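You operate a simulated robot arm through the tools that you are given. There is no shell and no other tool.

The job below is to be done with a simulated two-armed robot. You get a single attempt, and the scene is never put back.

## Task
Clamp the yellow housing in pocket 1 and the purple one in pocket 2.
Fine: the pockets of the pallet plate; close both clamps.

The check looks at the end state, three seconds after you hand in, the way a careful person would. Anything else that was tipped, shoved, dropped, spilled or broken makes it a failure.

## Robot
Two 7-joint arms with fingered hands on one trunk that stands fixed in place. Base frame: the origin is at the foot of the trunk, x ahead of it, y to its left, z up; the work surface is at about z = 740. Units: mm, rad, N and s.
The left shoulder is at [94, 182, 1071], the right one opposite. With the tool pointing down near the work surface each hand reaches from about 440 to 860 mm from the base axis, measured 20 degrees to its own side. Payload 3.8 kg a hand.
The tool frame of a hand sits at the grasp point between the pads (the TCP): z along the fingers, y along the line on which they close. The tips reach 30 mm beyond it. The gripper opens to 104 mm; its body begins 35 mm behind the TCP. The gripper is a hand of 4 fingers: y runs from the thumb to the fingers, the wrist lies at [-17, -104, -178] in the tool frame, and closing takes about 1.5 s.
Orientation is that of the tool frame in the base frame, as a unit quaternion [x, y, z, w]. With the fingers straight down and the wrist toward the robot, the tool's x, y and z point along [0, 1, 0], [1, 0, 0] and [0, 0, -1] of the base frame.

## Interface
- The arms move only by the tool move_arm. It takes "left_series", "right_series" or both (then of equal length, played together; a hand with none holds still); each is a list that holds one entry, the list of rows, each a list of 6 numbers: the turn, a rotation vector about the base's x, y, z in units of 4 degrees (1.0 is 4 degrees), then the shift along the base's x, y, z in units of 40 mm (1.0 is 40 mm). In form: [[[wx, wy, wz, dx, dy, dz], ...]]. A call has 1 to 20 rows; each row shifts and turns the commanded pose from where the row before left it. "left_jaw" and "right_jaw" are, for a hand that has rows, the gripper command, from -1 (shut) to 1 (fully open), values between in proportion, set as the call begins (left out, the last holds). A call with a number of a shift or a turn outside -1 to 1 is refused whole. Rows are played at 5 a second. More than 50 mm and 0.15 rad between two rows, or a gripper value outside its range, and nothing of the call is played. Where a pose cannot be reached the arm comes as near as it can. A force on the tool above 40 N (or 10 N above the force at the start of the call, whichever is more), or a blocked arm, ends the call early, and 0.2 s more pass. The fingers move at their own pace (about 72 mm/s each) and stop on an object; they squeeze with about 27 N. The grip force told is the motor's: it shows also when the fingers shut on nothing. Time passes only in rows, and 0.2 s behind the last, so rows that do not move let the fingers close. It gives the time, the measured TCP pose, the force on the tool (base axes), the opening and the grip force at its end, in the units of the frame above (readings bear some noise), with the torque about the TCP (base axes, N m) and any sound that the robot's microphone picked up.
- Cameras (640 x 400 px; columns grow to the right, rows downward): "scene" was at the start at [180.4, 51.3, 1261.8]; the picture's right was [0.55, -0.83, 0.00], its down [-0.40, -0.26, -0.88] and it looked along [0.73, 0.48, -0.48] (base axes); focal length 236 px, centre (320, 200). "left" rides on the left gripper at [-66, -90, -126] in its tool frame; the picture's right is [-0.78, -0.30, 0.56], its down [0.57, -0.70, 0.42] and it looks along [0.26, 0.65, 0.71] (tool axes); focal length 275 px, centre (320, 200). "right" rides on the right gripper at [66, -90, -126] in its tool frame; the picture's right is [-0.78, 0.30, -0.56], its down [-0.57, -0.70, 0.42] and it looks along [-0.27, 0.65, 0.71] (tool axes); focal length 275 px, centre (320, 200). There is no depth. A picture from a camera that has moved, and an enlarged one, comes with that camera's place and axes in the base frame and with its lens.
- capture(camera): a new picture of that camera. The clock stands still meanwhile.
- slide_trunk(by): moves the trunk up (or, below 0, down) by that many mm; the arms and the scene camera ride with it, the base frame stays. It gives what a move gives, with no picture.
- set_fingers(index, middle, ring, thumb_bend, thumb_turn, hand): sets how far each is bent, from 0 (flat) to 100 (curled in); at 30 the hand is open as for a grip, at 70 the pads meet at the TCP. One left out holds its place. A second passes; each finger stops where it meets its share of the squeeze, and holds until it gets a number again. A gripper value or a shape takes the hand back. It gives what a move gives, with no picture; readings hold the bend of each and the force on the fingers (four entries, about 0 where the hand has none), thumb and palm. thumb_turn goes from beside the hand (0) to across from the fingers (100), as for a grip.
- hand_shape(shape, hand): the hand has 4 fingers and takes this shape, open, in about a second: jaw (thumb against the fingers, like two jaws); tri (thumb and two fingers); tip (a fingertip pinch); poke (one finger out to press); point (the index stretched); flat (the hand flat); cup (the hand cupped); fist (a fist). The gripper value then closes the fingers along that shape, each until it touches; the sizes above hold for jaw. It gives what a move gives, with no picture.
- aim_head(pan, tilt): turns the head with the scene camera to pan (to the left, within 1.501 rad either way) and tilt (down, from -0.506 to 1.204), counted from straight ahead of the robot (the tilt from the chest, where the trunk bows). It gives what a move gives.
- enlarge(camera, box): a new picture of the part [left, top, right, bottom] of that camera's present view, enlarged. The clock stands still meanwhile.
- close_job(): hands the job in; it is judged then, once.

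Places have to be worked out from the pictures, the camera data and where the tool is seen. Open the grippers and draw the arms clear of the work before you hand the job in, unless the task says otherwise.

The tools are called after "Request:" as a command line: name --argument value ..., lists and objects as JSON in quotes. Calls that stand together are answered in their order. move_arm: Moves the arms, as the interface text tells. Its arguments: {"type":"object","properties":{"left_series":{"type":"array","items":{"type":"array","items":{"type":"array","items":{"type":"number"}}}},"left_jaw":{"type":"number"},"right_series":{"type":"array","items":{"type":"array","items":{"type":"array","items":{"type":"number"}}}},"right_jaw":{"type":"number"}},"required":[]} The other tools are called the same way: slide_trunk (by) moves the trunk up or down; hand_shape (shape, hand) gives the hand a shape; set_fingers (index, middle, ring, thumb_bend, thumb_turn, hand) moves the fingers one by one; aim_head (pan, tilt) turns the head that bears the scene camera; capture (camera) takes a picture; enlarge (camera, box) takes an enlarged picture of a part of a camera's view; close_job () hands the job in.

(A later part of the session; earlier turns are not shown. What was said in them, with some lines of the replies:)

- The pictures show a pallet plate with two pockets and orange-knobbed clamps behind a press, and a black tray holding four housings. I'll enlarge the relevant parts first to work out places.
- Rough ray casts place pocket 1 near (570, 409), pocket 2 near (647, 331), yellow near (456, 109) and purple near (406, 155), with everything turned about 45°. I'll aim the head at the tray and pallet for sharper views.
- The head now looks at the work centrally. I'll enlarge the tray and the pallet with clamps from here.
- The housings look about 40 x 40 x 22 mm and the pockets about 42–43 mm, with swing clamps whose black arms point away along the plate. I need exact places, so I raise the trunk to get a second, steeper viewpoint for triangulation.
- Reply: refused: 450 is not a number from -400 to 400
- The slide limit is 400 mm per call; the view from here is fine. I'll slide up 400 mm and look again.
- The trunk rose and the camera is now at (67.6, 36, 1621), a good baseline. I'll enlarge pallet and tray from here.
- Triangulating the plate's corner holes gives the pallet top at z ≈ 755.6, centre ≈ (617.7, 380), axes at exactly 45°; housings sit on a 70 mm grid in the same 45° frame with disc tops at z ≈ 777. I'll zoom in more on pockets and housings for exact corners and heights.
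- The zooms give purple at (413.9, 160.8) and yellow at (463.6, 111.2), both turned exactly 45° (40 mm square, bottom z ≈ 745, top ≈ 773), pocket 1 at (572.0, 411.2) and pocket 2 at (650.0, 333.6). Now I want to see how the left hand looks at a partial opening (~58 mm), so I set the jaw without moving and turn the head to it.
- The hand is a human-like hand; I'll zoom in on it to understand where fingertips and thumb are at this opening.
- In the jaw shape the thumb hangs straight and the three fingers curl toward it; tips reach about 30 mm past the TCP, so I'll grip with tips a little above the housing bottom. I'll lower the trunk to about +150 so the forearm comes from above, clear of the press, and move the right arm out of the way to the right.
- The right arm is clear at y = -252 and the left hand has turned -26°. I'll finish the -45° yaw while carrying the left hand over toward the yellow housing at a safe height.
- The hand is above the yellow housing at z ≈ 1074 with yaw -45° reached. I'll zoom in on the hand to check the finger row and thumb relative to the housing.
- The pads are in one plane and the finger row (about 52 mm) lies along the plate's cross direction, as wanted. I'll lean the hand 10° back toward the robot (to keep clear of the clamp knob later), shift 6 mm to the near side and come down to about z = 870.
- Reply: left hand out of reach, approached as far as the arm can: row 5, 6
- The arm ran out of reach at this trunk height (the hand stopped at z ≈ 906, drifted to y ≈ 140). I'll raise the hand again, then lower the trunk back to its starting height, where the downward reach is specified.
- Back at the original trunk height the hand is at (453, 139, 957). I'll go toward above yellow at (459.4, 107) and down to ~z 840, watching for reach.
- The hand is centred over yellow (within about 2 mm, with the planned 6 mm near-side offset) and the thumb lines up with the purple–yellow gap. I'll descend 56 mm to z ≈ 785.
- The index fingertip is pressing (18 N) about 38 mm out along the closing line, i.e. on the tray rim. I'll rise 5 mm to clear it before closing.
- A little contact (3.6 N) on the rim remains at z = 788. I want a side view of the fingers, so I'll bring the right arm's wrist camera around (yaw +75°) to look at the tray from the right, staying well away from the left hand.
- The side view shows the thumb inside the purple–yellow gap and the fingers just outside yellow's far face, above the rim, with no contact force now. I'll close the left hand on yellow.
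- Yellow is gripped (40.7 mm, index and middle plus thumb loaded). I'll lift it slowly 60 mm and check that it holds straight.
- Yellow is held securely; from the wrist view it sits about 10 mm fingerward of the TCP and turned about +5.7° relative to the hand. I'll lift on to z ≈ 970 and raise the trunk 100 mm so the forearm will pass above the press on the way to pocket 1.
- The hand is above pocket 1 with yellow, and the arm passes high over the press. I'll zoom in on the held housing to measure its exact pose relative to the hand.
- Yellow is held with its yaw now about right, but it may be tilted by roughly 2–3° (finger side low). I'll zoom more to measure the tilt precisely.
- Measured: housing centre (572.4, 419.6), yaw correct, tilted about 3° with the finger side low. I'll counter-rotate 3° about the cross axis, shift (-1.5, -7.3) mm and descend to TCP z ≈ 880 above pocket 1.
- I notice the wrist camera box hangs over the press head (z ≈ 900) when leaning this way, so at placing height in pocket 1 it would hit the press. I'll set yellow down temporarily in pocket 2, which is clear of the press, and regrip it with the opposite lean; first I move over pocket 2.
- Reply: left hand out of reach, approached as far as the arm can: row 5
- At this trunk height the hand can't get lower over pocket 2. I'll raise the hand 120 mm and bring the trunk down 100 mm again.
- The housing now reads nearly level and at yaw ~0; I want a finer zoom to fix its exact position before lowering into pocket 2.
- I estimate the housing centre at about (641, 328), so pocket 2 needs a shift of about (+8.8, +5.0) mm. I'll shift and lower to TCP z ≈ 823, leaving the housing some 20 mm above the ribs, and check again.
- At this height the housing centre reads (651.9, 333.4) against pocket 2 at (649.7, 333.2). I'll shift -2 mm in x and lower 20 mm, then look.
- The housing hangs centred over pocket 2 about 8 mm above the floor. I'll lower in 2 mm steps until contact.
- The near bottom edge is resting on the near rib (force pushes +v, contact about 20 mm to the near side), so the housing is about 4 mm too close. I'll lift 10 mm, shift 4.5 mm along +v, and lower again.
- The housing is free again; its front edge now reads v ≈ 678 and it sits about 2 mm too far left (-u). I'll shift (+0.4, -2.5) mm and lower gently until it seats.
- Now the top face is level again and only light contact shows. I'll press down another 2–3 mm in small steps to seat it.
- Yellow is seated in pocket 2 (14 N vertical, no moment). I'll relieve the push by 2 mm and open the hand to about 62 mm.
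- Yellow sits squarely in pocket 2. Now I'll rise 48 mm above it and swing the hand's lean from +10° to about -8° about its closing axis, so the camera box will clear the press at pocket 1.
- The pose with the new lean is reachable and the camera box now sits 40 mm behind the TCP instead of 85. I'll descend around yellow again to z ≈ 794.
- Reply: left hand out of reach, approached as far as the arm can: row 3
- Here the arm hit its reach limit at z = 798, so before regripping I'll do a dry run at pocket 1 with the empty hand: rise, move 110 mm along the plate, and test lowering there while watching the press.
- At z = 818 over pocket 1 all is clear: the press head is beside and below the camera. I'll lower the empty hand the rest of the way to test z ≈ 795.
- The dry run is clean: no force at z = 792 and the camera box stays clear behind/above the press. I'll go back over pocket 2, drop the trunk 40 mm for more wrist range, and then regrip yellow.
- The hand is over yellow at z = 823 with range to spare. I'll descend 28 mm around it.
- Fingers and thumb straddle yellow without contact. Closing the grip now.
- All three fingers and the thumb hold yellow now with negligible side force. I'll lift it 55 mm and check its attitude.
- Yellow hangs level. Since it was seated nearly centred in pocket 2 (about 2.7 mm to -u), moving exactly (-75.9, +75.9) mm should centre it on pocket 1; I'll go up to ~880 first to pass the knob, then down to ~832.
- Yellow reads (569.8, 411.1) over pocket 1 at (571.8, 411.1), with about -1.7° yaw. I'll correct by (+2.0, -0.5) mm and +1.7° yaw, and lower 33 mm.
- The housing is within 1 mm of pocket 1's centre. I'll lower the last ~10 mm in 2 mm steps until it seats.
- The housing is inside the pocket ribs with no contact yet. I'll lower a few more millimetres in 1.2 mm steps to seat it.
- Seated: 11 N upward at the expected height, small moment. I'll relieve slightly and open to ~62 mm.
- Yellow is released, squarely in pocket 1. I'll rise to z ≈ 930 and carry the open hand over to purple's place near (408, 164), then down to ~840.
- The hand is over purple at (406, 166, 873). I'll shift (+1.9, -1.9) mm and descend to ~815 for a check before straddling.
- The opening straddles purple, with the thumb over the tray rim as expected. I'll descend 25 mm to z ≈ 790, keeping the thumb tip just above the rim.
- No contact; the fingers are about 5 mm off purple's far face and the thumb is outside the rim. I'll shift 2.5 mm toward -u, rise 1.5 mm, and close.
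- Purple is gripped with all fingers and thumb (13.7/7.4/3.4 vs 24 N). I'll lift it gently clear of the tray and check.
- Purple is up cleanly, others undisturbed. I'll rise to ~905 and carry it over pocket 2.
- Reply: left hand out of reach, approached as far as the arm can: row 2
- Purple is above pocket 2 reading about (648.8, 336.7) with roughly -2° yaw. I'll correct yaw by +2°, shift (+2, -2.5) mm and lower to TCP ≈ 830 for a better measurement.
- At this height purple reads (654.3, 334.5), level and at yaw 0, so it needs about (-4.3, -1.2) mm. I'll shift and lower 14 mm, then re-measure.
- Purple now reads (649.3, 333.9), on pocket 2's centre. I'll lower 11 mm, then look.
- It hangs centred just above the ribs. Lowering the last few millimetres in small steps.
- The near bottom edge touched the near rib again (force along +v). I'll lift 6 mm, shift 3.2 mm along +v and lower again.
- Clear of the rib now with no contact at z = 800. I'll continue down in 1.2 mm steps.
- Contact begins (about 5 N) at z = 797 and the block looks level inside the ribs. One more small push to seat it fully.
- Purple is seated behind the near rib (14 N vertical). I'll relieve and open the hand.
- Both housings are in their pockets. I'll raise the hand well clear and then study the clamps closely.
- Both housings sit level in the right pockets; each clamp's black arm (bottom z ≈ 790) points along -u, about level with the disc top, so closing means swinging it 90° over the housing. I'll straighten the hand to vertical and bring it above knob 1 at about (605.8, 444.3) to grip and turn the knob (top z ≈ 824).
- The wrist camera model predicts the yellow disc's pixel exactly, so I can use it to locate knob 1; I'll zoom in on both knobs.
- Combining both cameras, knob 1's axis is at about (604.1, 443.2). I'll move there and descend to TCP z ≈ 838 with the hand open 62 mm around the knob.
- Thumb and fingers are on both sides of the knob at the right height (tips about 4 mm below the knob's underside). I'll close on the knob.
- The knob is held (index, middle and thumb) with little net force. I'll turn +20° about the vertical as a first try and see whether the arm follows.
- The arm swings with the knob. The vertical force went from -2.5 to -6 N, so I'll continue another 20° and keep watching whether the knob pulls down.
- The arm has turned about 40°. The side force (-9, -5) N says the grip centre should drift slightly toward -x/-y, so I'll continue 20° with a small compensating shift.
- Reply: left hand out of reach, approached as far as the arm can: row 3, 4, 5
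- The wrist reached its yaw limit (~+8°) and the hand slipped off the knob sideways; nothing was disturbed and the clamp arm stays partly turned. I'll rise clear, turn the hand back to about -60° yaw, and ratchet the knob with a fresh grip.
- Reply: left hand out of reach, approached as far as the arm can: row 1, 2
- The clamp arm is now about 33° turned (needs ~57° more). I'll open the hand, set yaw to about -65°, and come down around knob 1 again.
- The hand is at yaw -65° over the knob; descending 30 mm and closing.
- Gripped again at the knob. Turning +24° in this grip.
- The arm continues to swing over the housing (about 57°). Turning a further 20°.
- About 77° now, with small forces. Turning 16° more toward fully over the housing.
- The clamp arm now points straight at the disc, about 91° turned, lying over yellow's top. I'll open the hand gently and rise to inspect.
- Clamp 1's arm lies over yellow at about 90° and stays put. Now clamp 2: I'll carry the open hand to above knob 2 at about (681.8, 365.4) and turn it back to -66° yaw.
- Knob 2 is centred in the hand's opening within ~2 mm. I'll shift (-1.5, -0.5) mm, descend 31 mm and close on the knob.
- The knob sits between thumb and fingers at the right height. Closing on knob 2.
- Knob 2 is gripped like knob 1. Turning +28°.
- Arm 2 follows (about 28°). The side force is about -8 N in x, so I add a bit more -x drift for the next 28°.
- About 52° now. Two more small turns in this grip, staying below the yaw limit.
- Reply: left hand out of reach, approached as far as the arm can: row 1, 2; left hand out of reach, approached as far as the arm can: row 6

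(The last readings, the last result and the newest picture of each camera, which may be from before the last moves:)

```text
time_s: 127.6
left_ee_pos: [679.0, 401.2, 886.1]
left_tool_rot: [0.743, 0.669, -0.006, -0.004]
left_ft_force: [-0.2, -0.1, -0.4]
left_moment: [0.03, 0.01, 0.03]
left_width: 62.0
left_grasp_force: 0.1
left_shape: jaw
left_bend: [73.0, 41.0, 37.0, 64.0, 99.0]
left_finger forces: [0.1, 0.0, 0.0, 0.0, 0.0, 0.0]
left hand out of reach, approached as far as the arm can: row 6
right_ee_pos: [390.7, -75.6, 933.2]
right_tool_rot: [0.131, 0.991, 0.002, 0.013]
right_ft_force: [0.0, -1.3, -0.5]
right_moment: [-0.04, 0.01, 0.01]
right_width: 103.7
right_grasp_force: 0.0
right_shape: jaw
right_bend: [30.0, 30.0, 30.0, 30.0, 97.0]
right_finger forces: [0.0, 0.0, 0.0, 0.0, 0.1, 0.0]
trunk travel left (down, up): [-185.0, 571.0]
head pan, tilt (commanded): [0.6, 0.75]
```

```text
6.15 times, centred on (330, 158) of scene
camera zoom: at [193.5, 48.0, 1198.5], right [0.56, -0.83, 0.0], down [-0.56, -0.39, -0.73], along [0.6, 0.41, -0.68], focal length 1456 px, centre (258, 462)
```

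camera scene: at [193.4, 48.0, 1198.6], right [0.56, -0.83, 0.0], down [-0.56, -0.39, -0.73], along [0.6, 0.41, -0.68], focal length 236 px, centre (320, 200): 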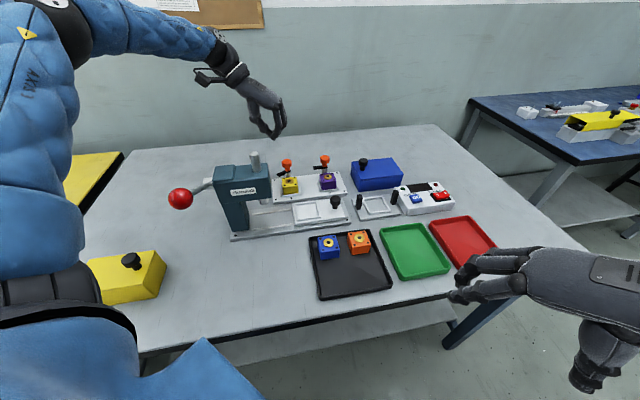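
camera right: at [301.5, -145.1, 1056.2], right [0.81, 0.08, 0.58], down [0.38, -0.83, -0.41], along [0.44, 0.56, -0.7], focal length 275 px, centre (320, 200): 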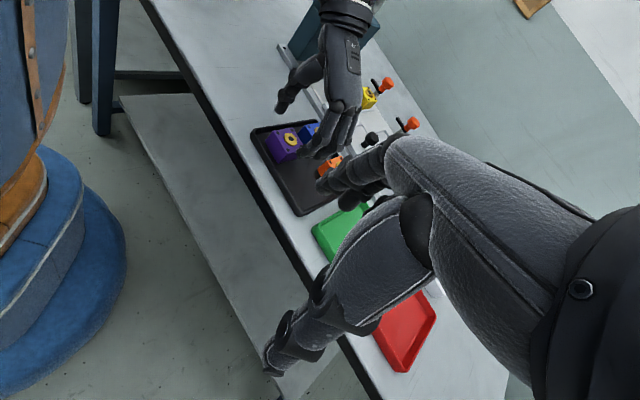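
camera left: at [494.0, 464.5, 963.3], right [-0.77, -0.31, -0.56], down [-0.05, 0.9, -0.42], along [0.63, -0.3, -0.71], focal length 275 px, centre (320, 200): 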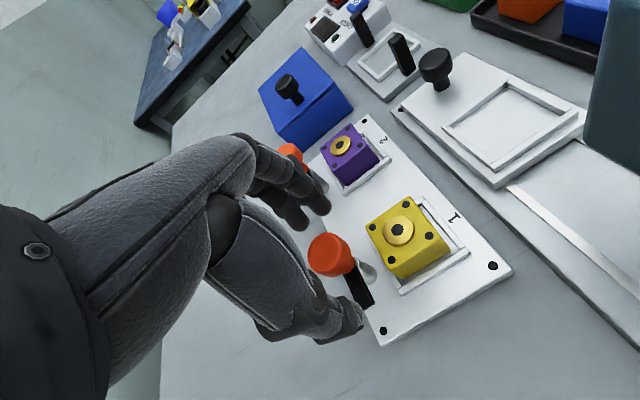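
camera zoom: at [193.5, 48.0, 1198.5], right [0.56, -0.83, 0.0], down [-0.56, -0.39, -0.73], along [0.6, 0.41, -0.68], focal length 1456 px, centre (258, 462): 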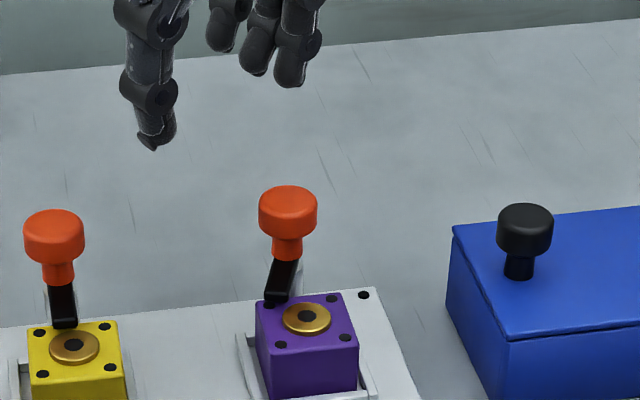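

The wrist hit its limit again and slipped off, but the arm moved to about 71° and nothing else changed. I'll turn the hand back to about -62°, come over knob 2 again and regrip for the last ~20°.

Request:
move_arm --left_series '[[[0, 0, -1, 0, 0, 0.2], [0, 0, -1, 0, 0, 0], [0, 0, -1, 0, 0, 0], [0, 0, -1, 0, 0, 0], [0, 0, -1, 0.02, -0.3, 0], [0, 0, -1, 0.02, -0.3, 0], [0, 0, -1, 0.015, -0.28, 0], [0, 0, -1, 0, 0, 0], [0, 0, -1, 0, 0, 0], [0, 0, -1, 0, 0, 0], [0, 0, -1, 0, 0, 0], [0, 0, -1, 0, 0, 0], [0, 0, -1, 0, 0, 0], [0, 0, -1, 0, 0, 0], [0, 0, 0, 0, 0, -0.6], [0, 0, 0, 0, 0, 0]]]'

Request:
enlarge --camera "scene" --box '[300, 115, 360, 190]'

Request:
enlarge --camera "left" --box '[240, 160, 480, 360]'

```text
time_s: 131.0
left_ee_pos: [683.5, 363.8, 868.3]
left_tool_rot: [0.97, 0.245, 0.0, -0.006]
left_ft_force: [-0.2, 0.0, -0.9]
left_moment: [-0.01, 0.01, -0.01]
left_width: 61.8
left_grasp_force: 0.1
left_shape: jaw
left_bend: [73.0, 41.0, 37.0, 64.0, 99.0]
left_finger forces: [0.0, 0.0, 0.1, 0.1, 0.1, 0.0]
right_ee_pos: [391.5, -75.2, 931.9]
right_tool_rot: [0.132, 0.991, 0.003, 0.014]
right_ft_force: [0.1, 0.4, -0.1]
right_moment: [-0.03, 0.01, 0.01]
right_width: 103.7
right_grasp_force: 0.0
right_shape: jaw
right_bend: [30.0, 30.0, 30.0, 30.0, 97.0]
right_finger forces: [0.0, 0.0, 0.1, 0.0, 0.0, 0.1]
trunk travel left (down, up): [-185.0, 571.0]
head pan, tilt (commanded): [0.6, 0.75]
```

```text
5.33 times, centred on (330, 152) of scene
camera zoom: at [193.3, 47.9, 1198.6], right [0.56, -0.83, 0.0], down [-0.56, -0.39, -0.73], along [0.6, 0.41, -0.68], focal length 1262 px, centre (267, 453)
```

zoom: 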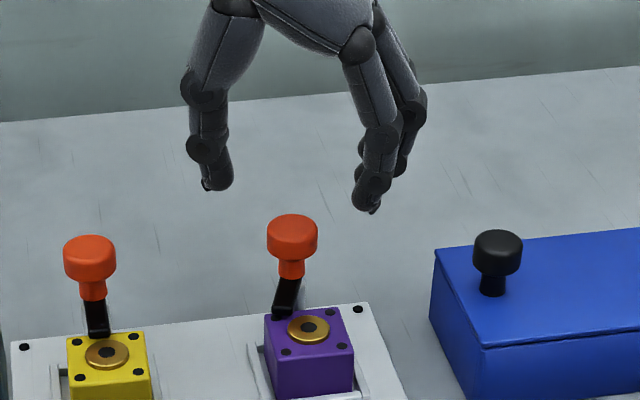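

```text
2.00 times, centred on (360, 260) of left
camera zoom: at [581.6, 409.5, 996.4], right [-0.83, -0.1, -0.56], down [0.17, 0.89, -0.41], along [0.54, -0.44, -0.72], focal length 551 px, centre (240, 80)
```

zoom: 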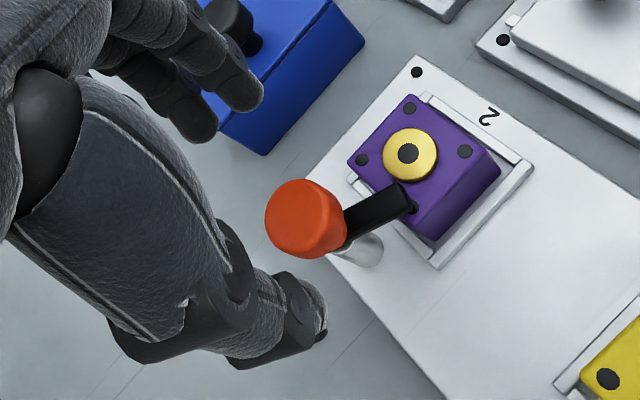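

Arm 2 already reaches over purple's corner at ~71°. I'll shift (-1.5, +1) mm, descend 30 mm and grip the knob again.

Request:
move_arm --left_series '[[[0, 0, 0, -0.037, 0.03, -0.4], [0, 0, 0, 0, 0, -0.36], [0, 0, 0, 0, 0, 0], [0, 0, 0, 0, 0, 0]]]'

Request:
move_arm --left_series '[[[0, 0, 0, 0, 0, 0], [0, 0, 0, 0, 0, 0], [0, 0, 0, 0, 0, 0], [0, 0, 0, 0, 0, 0], [0, 0, 0, 0, 0, 0], [0, 0, 0, 0, 0, 0], [0, 0, 0, 0, 0, 0], [0, 0, 0, 0, 0, 0], [0, 0, 0, 0, 0, 0]]]' --left_jaw -1

Request:
enlarge --camera "scene" --box '[300, 125, 360, 190]'

```text
time_s: 132.0
left_ee_pos: [681.5, 364.6, 839.6]
left_tool_rot: [0.97, 0.245, 0.001, -0.006]
left_ft_force: [0.4, 0.4, -0.4]
left_moment: [0.01, 0.02, -0.02]
left_width: 62.0
left_grasp_force: 0.1
left_shape: jaw
left_bend: [73.0, 41.0, 37.0, 64.0, 99.0]
left_finger forces: [0.0, 0.1, 0.1, 0.1, 0.0, 0.0]
right_ee_pos: [389.9, -74.5, 933.1]
right_tool_rot: [0.131, 0.991, 0.002, 0.014]
right_ft_force: [0.0, -0.4, 0.9]
right_moment: [0.04, 0.01, 0.02]
right_width: 103.9
right_grasp_force: 0.1
right_shape: jaw
right_bend: [30.0, 30.0, 30.0, 30.0, 97.0]
right_finger forces: [0.0, 0.0, 0.1, 0.0, 0.0, 0.0]
trunk travel left (down, up): [-185.0, 571.0]
head pan, tilt (commanded): [0.6, 0.75]
```

```text
time_s: 134.0
left_ee_pos: [681.1, 364.8, 838.0]
left_tool_rot: [0.97, 0.244, -0.001, -0.006]
left_ft_force: [-3.8, 2.7, -1.3]
left_moment: [0.02, 0.01, -0.01]
left_width: 19.9
left_grasp_force: 26.8
left_shape: jaw
left_bend: [73.0, 59.0, 71.0, 74.0, 100.0]
left_finger forces: [13.8, 7.4, 0.1, 0.0, 24.4, 0.1]
right_ee_pos: [390.8, -75.7, 932.2]
right_tool_rot: [0.131, 0.991, 0.002, 0.014]
right_ft_force: [-0.1, 0.3, 0.7]
right_moment: [0.0, -0.03, 0.01]
right_width: 103.6
right_grasp_force: 0.0
right_shape: jaw
right_bend: [30.0, 30.0, 30.0, 30.0, 97.0]
right_finger forces: [0.1, 0.1, 0.0, 0.0, 0.1, 0.1]
trunk travel left (down, up): [-185.0, 571.0]
head pan, tilt (commanded): [0.6, 0.75]
```

```text
6.15 times, centred on (330, 158) of scene
camera zoom: at [193.3, 48.3, 1198.5], right [0.56, -0.83, 0.0], down [-0.56, -0.39, -0.73], along [0.6, 0.41, -0.68], focal length 1456 px, centre (258, 462)
```

zoom: 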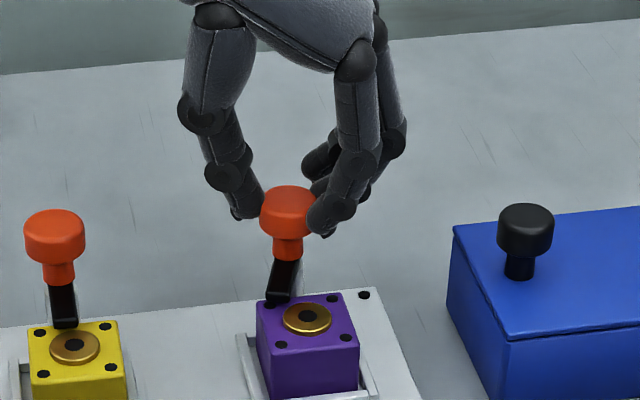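

Gripped. Turning knob 2 another +18° and checking the arm's angle.

Request:
move_arm --left_series '[[[0, 0, 1, -0.003, -0.005, 0], [0, 0, 1, -0.003, -0.005, 0], [0, 0, 1, -0.003, -0.005, 0], [0, 0, 1, -0.003, -0.005, 0], [0, 0, 0.5, -0.003, -0.005, 0], [0, 0, 0, 0, 0, 0]]]'

Request:
enlarge --camera "scene" --box '[310, 145, 350, 190]'

```text
time_s: 135.4
left_ee_pos: [679.9, 364.8, 838.5]
left_tool_rot: [0.919, 0.394, -0.001, -0.006]
left_ft_force: [0.9, 4.4, -2.4]
left_moment: [0.07, -0.04, 0.03]
left_width: 19.7
left_grasp_force: 26.8
left_shape: jaw
left_bend: [73.0, 59.0, 71.0, 74.0, 100.0]
left_finger forces: [12.8, 9.8, 0.1, 0.0, 24.4, 0.1]
right_ee_pos: [389.9, -73.7, 932.5]
right_tool_rot: [0.132, 0.991, 0.002, 0.014]
right_ft_force: [1.0, 1.8, 0.9]
right_moment: [0.0, 0.0, -0.02]
right_width: 103.8
right_grasp_force: 0.1
right_shape: jaw
right_bend: [30.0, 30.0, 30.0, 30.0, 97.0]
right_finger forces: [0.1, 0.1, 0.0, 0.0, 0.1, 0.1]
trunk travel left (down, up): [-185.0, 571.0]
head pan, tilt (commanded): [0.6, 0.75]
```

```text
8.89 times, centred on (330, 168) of scene
camera zoom: at [193.8, 48.6, 1198.4], right [0.56, -0.83, 0.0], down [-0.56, -0.39, -0.73], along [0.6, 0.41, -0.68], focal length 2103 px, centre (231, 489)
```

zoom: 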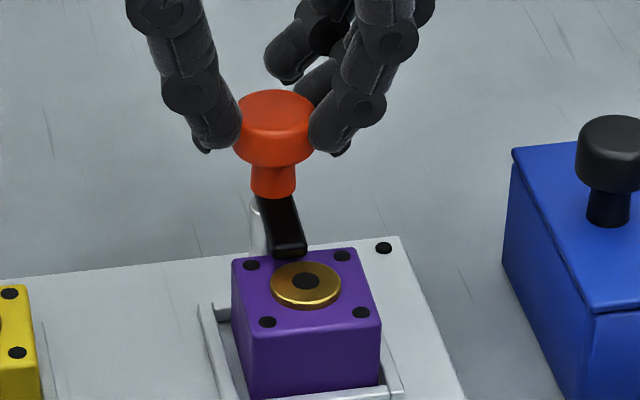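

Arm 2 is at about 86°. I'll turn another 6° and watch the z-torque for any end stop.

Request:
move_arm --left_series '[[[0, 0, 0.75, -0.002, -0.003, 0], [0, 0, 0.75, -0.002, -0.003, 0], [0, 0, 0, 0, 0, 0]]]'

Request:
enlarge --camera "scene" --box '[310, 145, 350, 190]'

```text
time_s: 136.2
left_ee_pos: [680.1, 363.8, 839.6]
left_tool_rot: [0.897, 0.442, -0.003, -0.005]
left_ft_force: [0.5, 3.8, -1.7]
left_moment: [0.02, -0.08, -0.03]
left_width: 19.7
left_grasp_force: 26.9
left_shape: jaw
left_bend: [73.0, 59.0, 71.0, 74.0, 100.0]
left_finger forces: [13.6, 10.5, 0.0, 0.0, 24.3, 0.1]
right_ee_pos: [390.5, -75.4, 932.9]
right_tool_rot: [0.131, 0.991, 0.001, 0.013]
right_ft_force: [-0.1, 0.0, -0.6]
right_moment: [0.01, 0.02, 0.0]
right_width: 103.5
right_grasp_force: 0.0
right_shape: jaw
right_bend: [30.0, 30.0, 30.0, 30.0, 97.0]
right_finger forces: [0.0, 0.0, 0.0, 0.0, 0.0, 0.0]
trunk travel left (down, up): [-185.0, 571.0]
head pan, tilt (commanded): [0.6, 0.75]
```

```text
8.89 times, centred on (330, 168) of scene
camera zoom: at [193.7, 48.4, 1198.5], right [0.56, -0.83, 0.0], down [-0.56, -0.39, -0.73], along [0.6, 0.41, -0.68], focal length 2103 px, centre (231, 489)
```

zoom: 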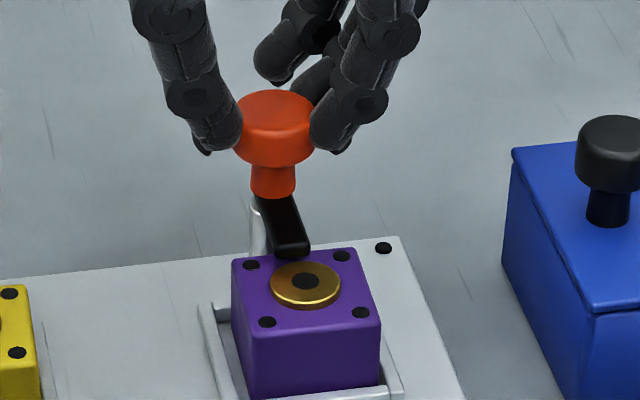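

The arm advanced slightly (≈88°). I'll try 8° more to learn whether there is an end stop.

Request:
move_arm --left_series '[[[0, 0, 1, -0.003, -0.004, 0], [0, 0, 1, -0.003, -0.004, 0], [0, 0, 0, 0, 0, 0]]]'

Request:
enlarge --camera "scene" --box '[310, 145, 350, 190]'

Request:
enlarge --camera "left" --box '[240, 160, 480, 360]'

```text
time_s: 137.0
left_ee_pos: [679.7, 363.2, 839.7]
left_tool_rot: [0.865, 0.501, -0.002, -0.007]
left_ft_force: [-3.6, 0.8, -2.4]
left_moment: [-0.07, -0.02, -0.16]
left_width: 19.7
left_grasp_force: 26.9
left_shape: jaw
left_bend: [73.0, 58.0, 71.0, 74.0, 100.0]
left_finger forces: [16.6, 9.5, 0.0, 0.0, 25.7, 0.0]
right_ee_pos: [391.2, -75.9, 932.5]
right_tool_rot: [0.132, 0.991, 0.002, 0.014]
right_ft_force: [-0.2, -0.4, 1.2]
right_moment: [0.01, -0.03, -0.03]
right_width: 103.8
right_grasp_force: 0.1
right_shape: jaw
right_bend: [30.0, 30.0, 30.0, 30.0, 97.0]
right_finger forces: [0.1, 0.1, 0.0, 0.0, 0.0, 0.0]
trunk travel left (down, up): [-185.0, 571.0]
head pan, tilt (commanded): [0.6, 0.75]
```

```text
8.89 times, centred on (330, 168) of scene
camera zoom: at [193.4, 48.1, 1198.5], right [0.56, -0.83, 0.0], down [-0.56, -0.39, -0.73], along [0.6, 0.41, -0.68], focal length 2103 px, centre (231, 489)
```

zoom: 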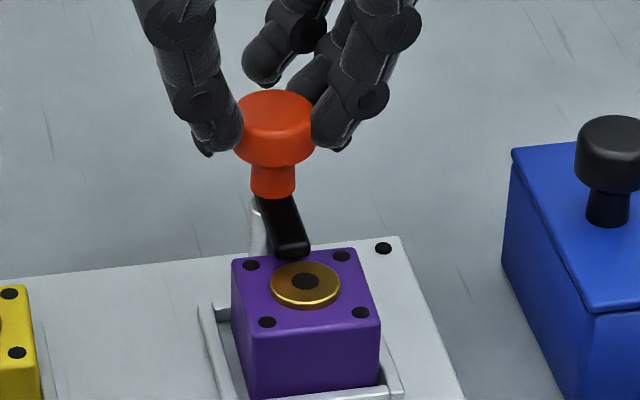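

```text
2.00 times, centred on (360, 260) of left
camera zoom: at [569.6, 348.4, 965.6], right [-0.65, -0.52, -0.55], down [-0.33, 0.85, -0.41], along [0.69, -0.08, -0.72], focal length 551 px, centre (240, 80)
```

zoom: 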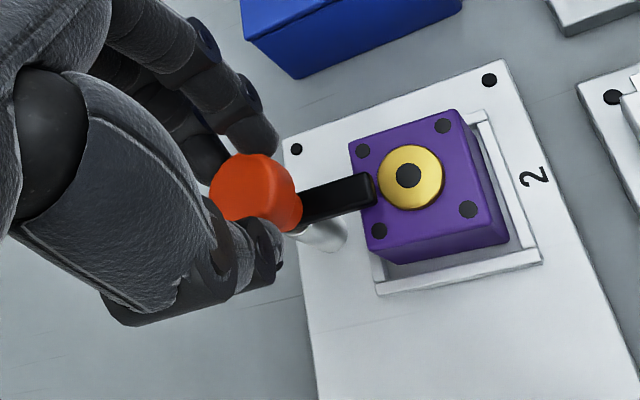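

The arm no longer moves and a resisting torque (-0.16 N·m) has built up: clamp 2 is at its closed end stop. I'll open the hand and rise.

Request:
move_arm --left_series '[[[0, 0, 0, 0, 0, 0], [0, 0, 0, 0, 0, 0], [0, 0, 0, 0, 0, 0], [0, 0, 0, 0, 0, 0], [0, 0, 0, 0, 0, 0.4], [0, 0, 0, 0, 0, 0.8], [0, 0, 0, 0, 0, 0.8], [0, 0, 0, 0, 0, 0.5], [0, 0, 0, 0, 0, 0]]]' --left_jaw 0.2

Request:
enlarge --camera "scene" --box '[266, 140, 352, 200]'

Request:
capture --camera "left"

```text
time_s: 139.0
left_ee_pos: [680.4, 364.6, 941.7]
left_tool_rot: [0.865, 0.502, -0.002, -0.006]
left_ft_force: [-0.4, 0.4, 0.5]
left_moment: [0.0, 0.0, 0.0]
left_width: 62.1
left_grasp_force: 0.1
left_shape: jaw
left_bend: [73.0, 41.0, 37.0, 63.0, 99.0]
left_finger forces: [0.1, 0.0, 0.0, 0.1, 0.0, 0.0]
right_ee_pos: [390.5, -75.0, 933.0]
right_tool_rot: [0.132, 0.991, 0.002, 0.014]
right_ft_force: [-0.5, 0.4, -0.4]
right_moment: [0.01, -0.02, 0.03]
right_width: 103.8
right_grasp_force: 0.1
right_shape: jaw
right_bend: [30.0, 30.0, 30.0, 30.0, 97.0]
right_finger forces: [0.0, 0.0, 0.1, 0.1, 0.0, 0.0]
trunk travel left (down, up): [-185.0, 571.0]
head pan, tilt (commanded): [0.6, 0.75]
```

```text
6.67 times, centred on (309, 170) of scene
camera zoom: at [193.5, 48.0, 1198.5], right [0.56, -0.83, 0.0], down [-0.56, -0.39, -0.73], along [0.6, 0.41, -0.68], focal length 1577 px, centre (393, 400)
```

zoom: 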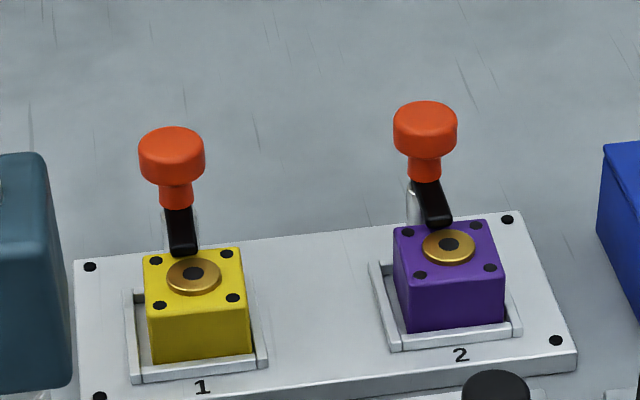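

```text
taken
camera left: at [569.5, 348.6, 1068.1], right [-0.65, -0.52, -0.56], down [-0.33, 0.85, -0.41], along [0.69, -0.08, -0.72], focal length 275 px, centre (320, 200)
```

left: 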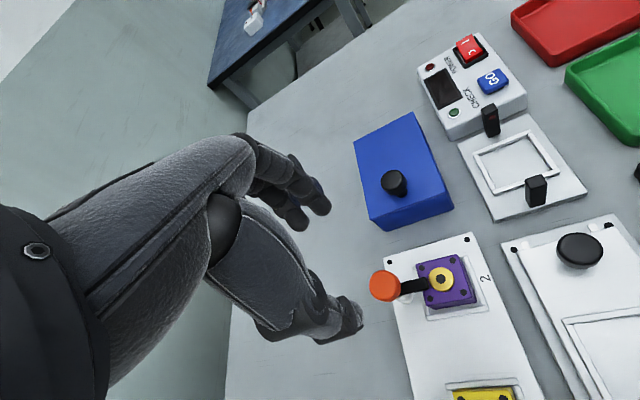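

Both clamps look closed over their housings. I'll zoom closer on each to compare angle and seating.

Request:
enlarge --camera "scene" --box '[276, 152, 304, 180]'

Request:
enlarge --camera "scene" --box '[314, 150, 342, 178]'

Request:
enlarge --camera "left" --box '[340, 220, 560, 400]'

```text
14.29 times, centred on (290, 166) of scene
camera zoom: at [193.5, 48.0, 1198.5], right [0.56, -0.83, 0.0], down [-0.56, -0.39, -0.73], along [0.6, 0.41, -0.68], focal length 3379 px, centre (749, 686)
```

zoom: 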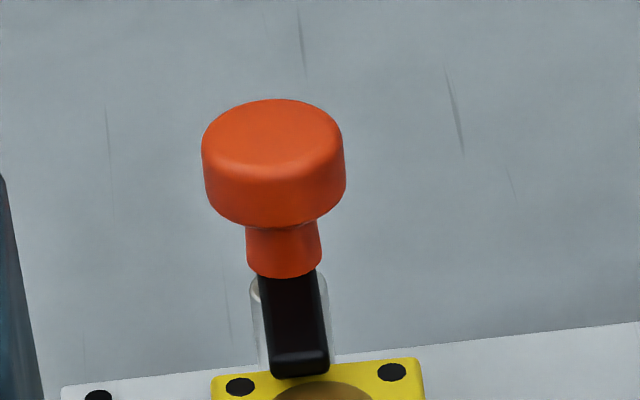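

```text
14.29 times, centred on (328, 164) of scene
camera zoom: at [193.5, 48.0, 1198.5], right [0.56, -0.83, 0.0], down [-0.56, -0.39, -0.73], along [0.6, 0.41, -0.68], focal length 3379 px, centre (206, 714)
```

zoom: 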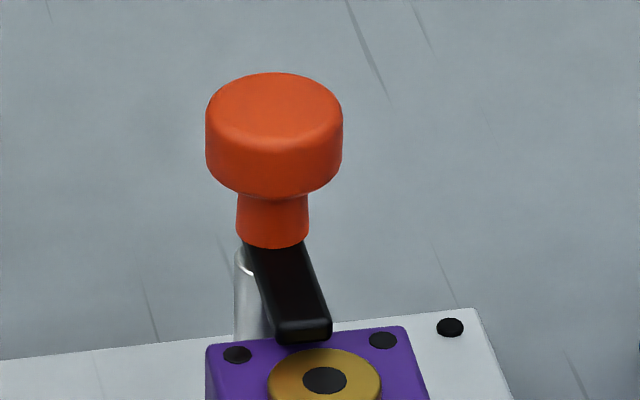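

```text
2.22 times, centred on (450, 310) of left
camera zoom: at [569.5, 348.6, 1068.1], right [-0.65, -0.52, -0.56], down [-0.33, 0.85, -0.41], along [0.69, -0.08, -0.72], focal length 612 px, centre (31, -44)
```

zoom: 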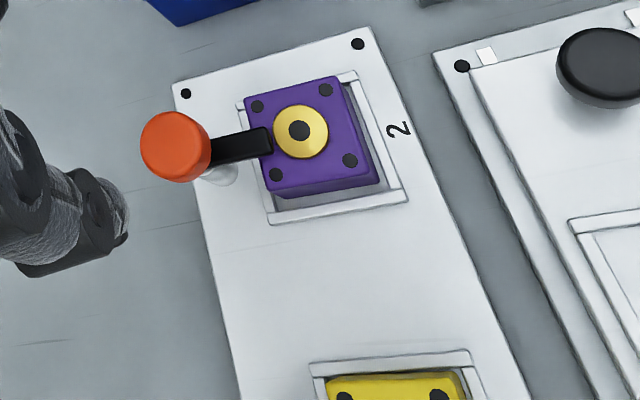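

Both arms read within half a degree of 90°, and the housings are seated. Now I'll open both grippers fully and draw both arms up and away from the work.

Request:
move_arm --left_series '[[[0, 0, 0, 0, 0, 1], [0, 0, 0, 0, 0, 1], [0, 0, 0, 0, 0, 1], [0, 0, 0, 0, 0, 1], [0, 0, 0, -0.9, 0.2, 0], [0, 0, 0, -0.9, 0.2, 0], [0, 0, 0, -0.9, 0.2, 0], [0, 0, 0, -0.9, 0.2, 0], [0, 0, 0, -0.9, 0.2, 0.3], [0, 0, 0, -0.9, 0.2, 0.3], [0, 0, 0, -0.9, 0.2, 0.3], [0, 0, 0, 0, 0, 0]]]' --left_jaw 1 --right_series '[[[0, 0, 0, 0, 0, 0.7], [0, 0, 0, 0, 0, 0.7], [0, 0, 0, 0, -0.5, 0.7], [0, 0, 0, 0, -0.8, 0.7], [0, 0, 0, 0, -0.8, 0.5], [0, 0, 0, 0, -0.8, 0.3], [0, 0, 0, 0, -0.8, 0], [0, 0, 0, 0, -0.5, 0], [0, 0, 0, 0, 0, 0], [0, 0, 0, 0, 0, 0], [0, 0, 0, 0, 0, 0], [0, 0, 0, 0, 0, 0]]]' --right_jaw 1

Request:
aim_head --pan 0.5 --tilt 0.85

Request:
capture --camera "scene"

```text
time_s: 141.6
left_ee_pos: [427.1, 416.8, 1135.8]
left_tool_rot: [0.865, 0.502, -0.003, -0.006]
left_ft_force: [1.0, 0.1, 0.9]
left_moment: [0.02, -0.01, -0.03]
left_width: 103.5
left_grasp_force: 0.1
left_shape: jaw
left_bend: [30.0, 30.0, 30.0, 30.0, 97.0]
left_finger forces: [0.1, 0.0, 0.0, 0.0, 0.0, 0.0]
right_ee_pos: [384.0, -234.5, 1078.2]
right_tool_rot: [0.132, 0.991, 0.003, 0.012]
right_ft_force: [-0.4, -0.3, -1.0]
right_moment: [0.0, 0.01, -0.03]
right_width: 103.8
right_grasp_force: 0.1
right_shape: jaw
right_bend: [30.0, 30.0, 30.0, 30.0, 97.0]
right_finger forces: [0.0, 0.0, 0.0, 0.0, 0.0, 0.1]
right hand out of reach, approached as far as the arm can: row 8
trunk travel left (down, up): [-185.0, 571.0]
head pan, tilt (commanded): [0.6, 0.75]
```

```text
time_s: 142.3
left_ee_pos: [425.7, 416.3, 1135.4]
left_tool_rot: [0.864, 0.503, -0.001, -0.007]
left_ft_force: [0.1, -0.6, 0.1]
left_moment: [0.0, -0.02, -0.02]
left_width: 103.6
left_grasp_force: 0.0
left_shape: jaw
left_bend: [30.0, 30.0, 30.0, 30.0, 97.0]
left_finger forces: [0.0, 0.0, 0.0, 0.0, 0.0, 0.0]
right_ee_pos: [382.7, -233.2, 1078.4]
right_tool_rot: [0.132, 0.991, 0.002, 0.013]
right_ft_force: [-0.4, -0.3, -0.4]
right_moment: [-0.01, 0.02, 0.02]
right_width: 103.9
right_grasp_force: 0.1
right_shape: jaw
right_bend: [30.0, 30.0, 30.0, 30.0, 97.0]
right_finger forces: [0.0, 0.1, 0.0, 0.1, 0.0, 0.0]
trunk travel left (down, up): [-185.0, 571.0]
head pan, tilt (commanded): [0.499, 0.85]
```

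```text
taken
camera scene: at [193.6, 38.6, 1190.6], right [0.48, -0.88, 0.0], down [-0.66, -0.36, -0.66], along [0.58, 0.32, -0.75], focal length 236 px, centre (320, 200)
```

scene: 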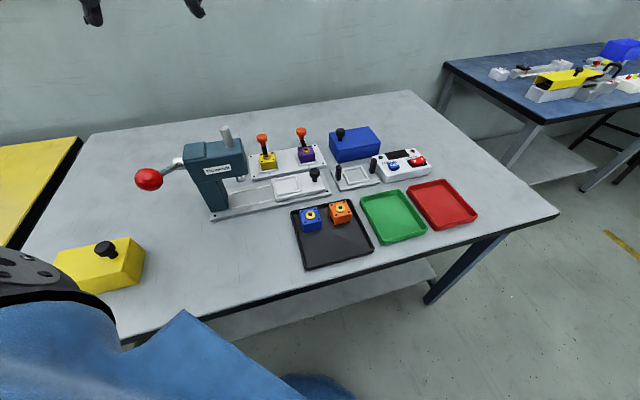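

Both arms are clear, and the bench looks undisturbed. A last close check of the pallet and the tray before handing in.

Request:
enlarge --camera "scene" --box '[236, 124, 336, 190]'

Request:
enlarge --camera "scene" --box '[280, 190, 384, 274]'

Request:
capture --camera "left"

```text
6.06 times, centred on (286, 157) of scene
camera zoom: at [193.6, 38.6, 1190.6], right [0.48, -0.88, 0.0], down [-0.66, -0.36, -0.66], along [0.58, 0.32, -0.75], focal length 1434 px, centre (526, 461)
```

zoom: 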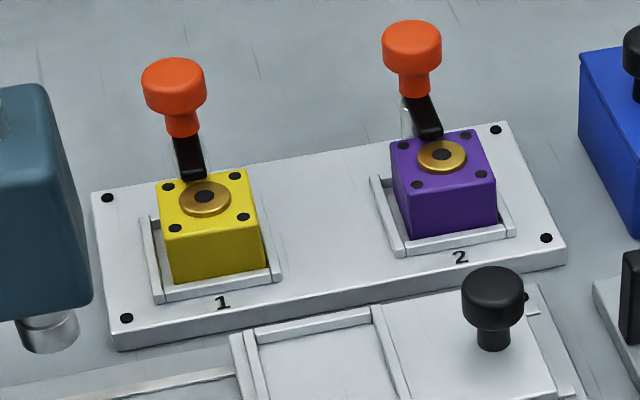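

```text
4.76 times, centred on (332, 232) of scene
camera zoom: at [193.6, 38.6, 1190.6], right [0.48, -0.88, 0.0], down [-0.66, -0.36, -0.66], along [0.58, 0.32, -0.75], focal length 1126 px, centre (263, 48)
```

zoom: 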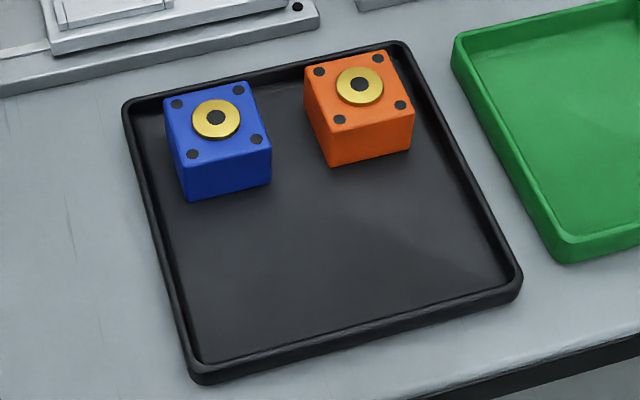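

```text
taken
camera left: at [316.6, 402.8, 1262.8], right [-0.65, -0.52, -0.56], down [-0.33, 0.85, -0.41], along [0.69, -0.08, -0.72], focal length 275 px, centre (320, 200)
```

left: 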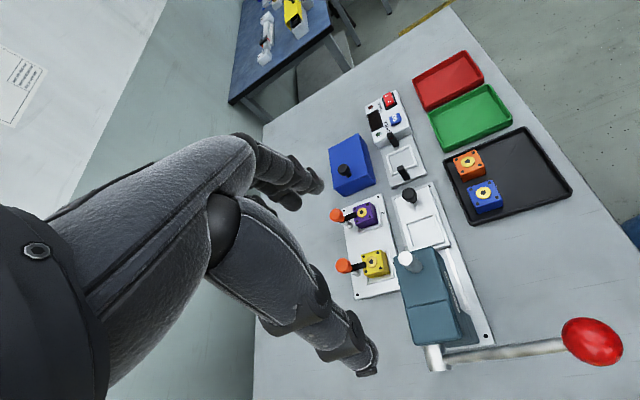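

Yellow is in pocket 1 and purple in pocket 2, both level, with the clamp arms swung shut over them. The tray with blue and orange, the press and everything else look in place, and both arms are clear with open grippers, so I hand in.

Request:
close_job

```text
The job is handed in.
```

The yellow housing is in pocket 1 and the purple one in pocket 2, both sitting level. Both clamps are closed, and I've handed the job in.

- **Clamps:** both arms are swung about 90° over their housings. I felt clamp 2 reach its end stop. Clamp 1 matches its angle to within about half a degree in the pictures, but I did not push it to a stop.
- **Contact:** the clamp arms only swing; I saw no downward movement. Each arm's tip lies over the edge of the housing's top, roughly 4 mm above it by my estimate.
- **Slips while turning the knobs:** the left hand reached its wrist limit and slipped off the knob once on each clamp. Neither slip moved anything else, and I regripped and finished the turn.
- **Handling along the way:** yellow went briefly into pocket 2 so I could regrip it clear of the press. A fingertip also pressed the tray rim at about 18 N while I was picking yellow up.

In the last pictures the tray with blue and orange, the press and the rest of the bench look undisturbed. Both grippers are open and the arms are clear of the work.
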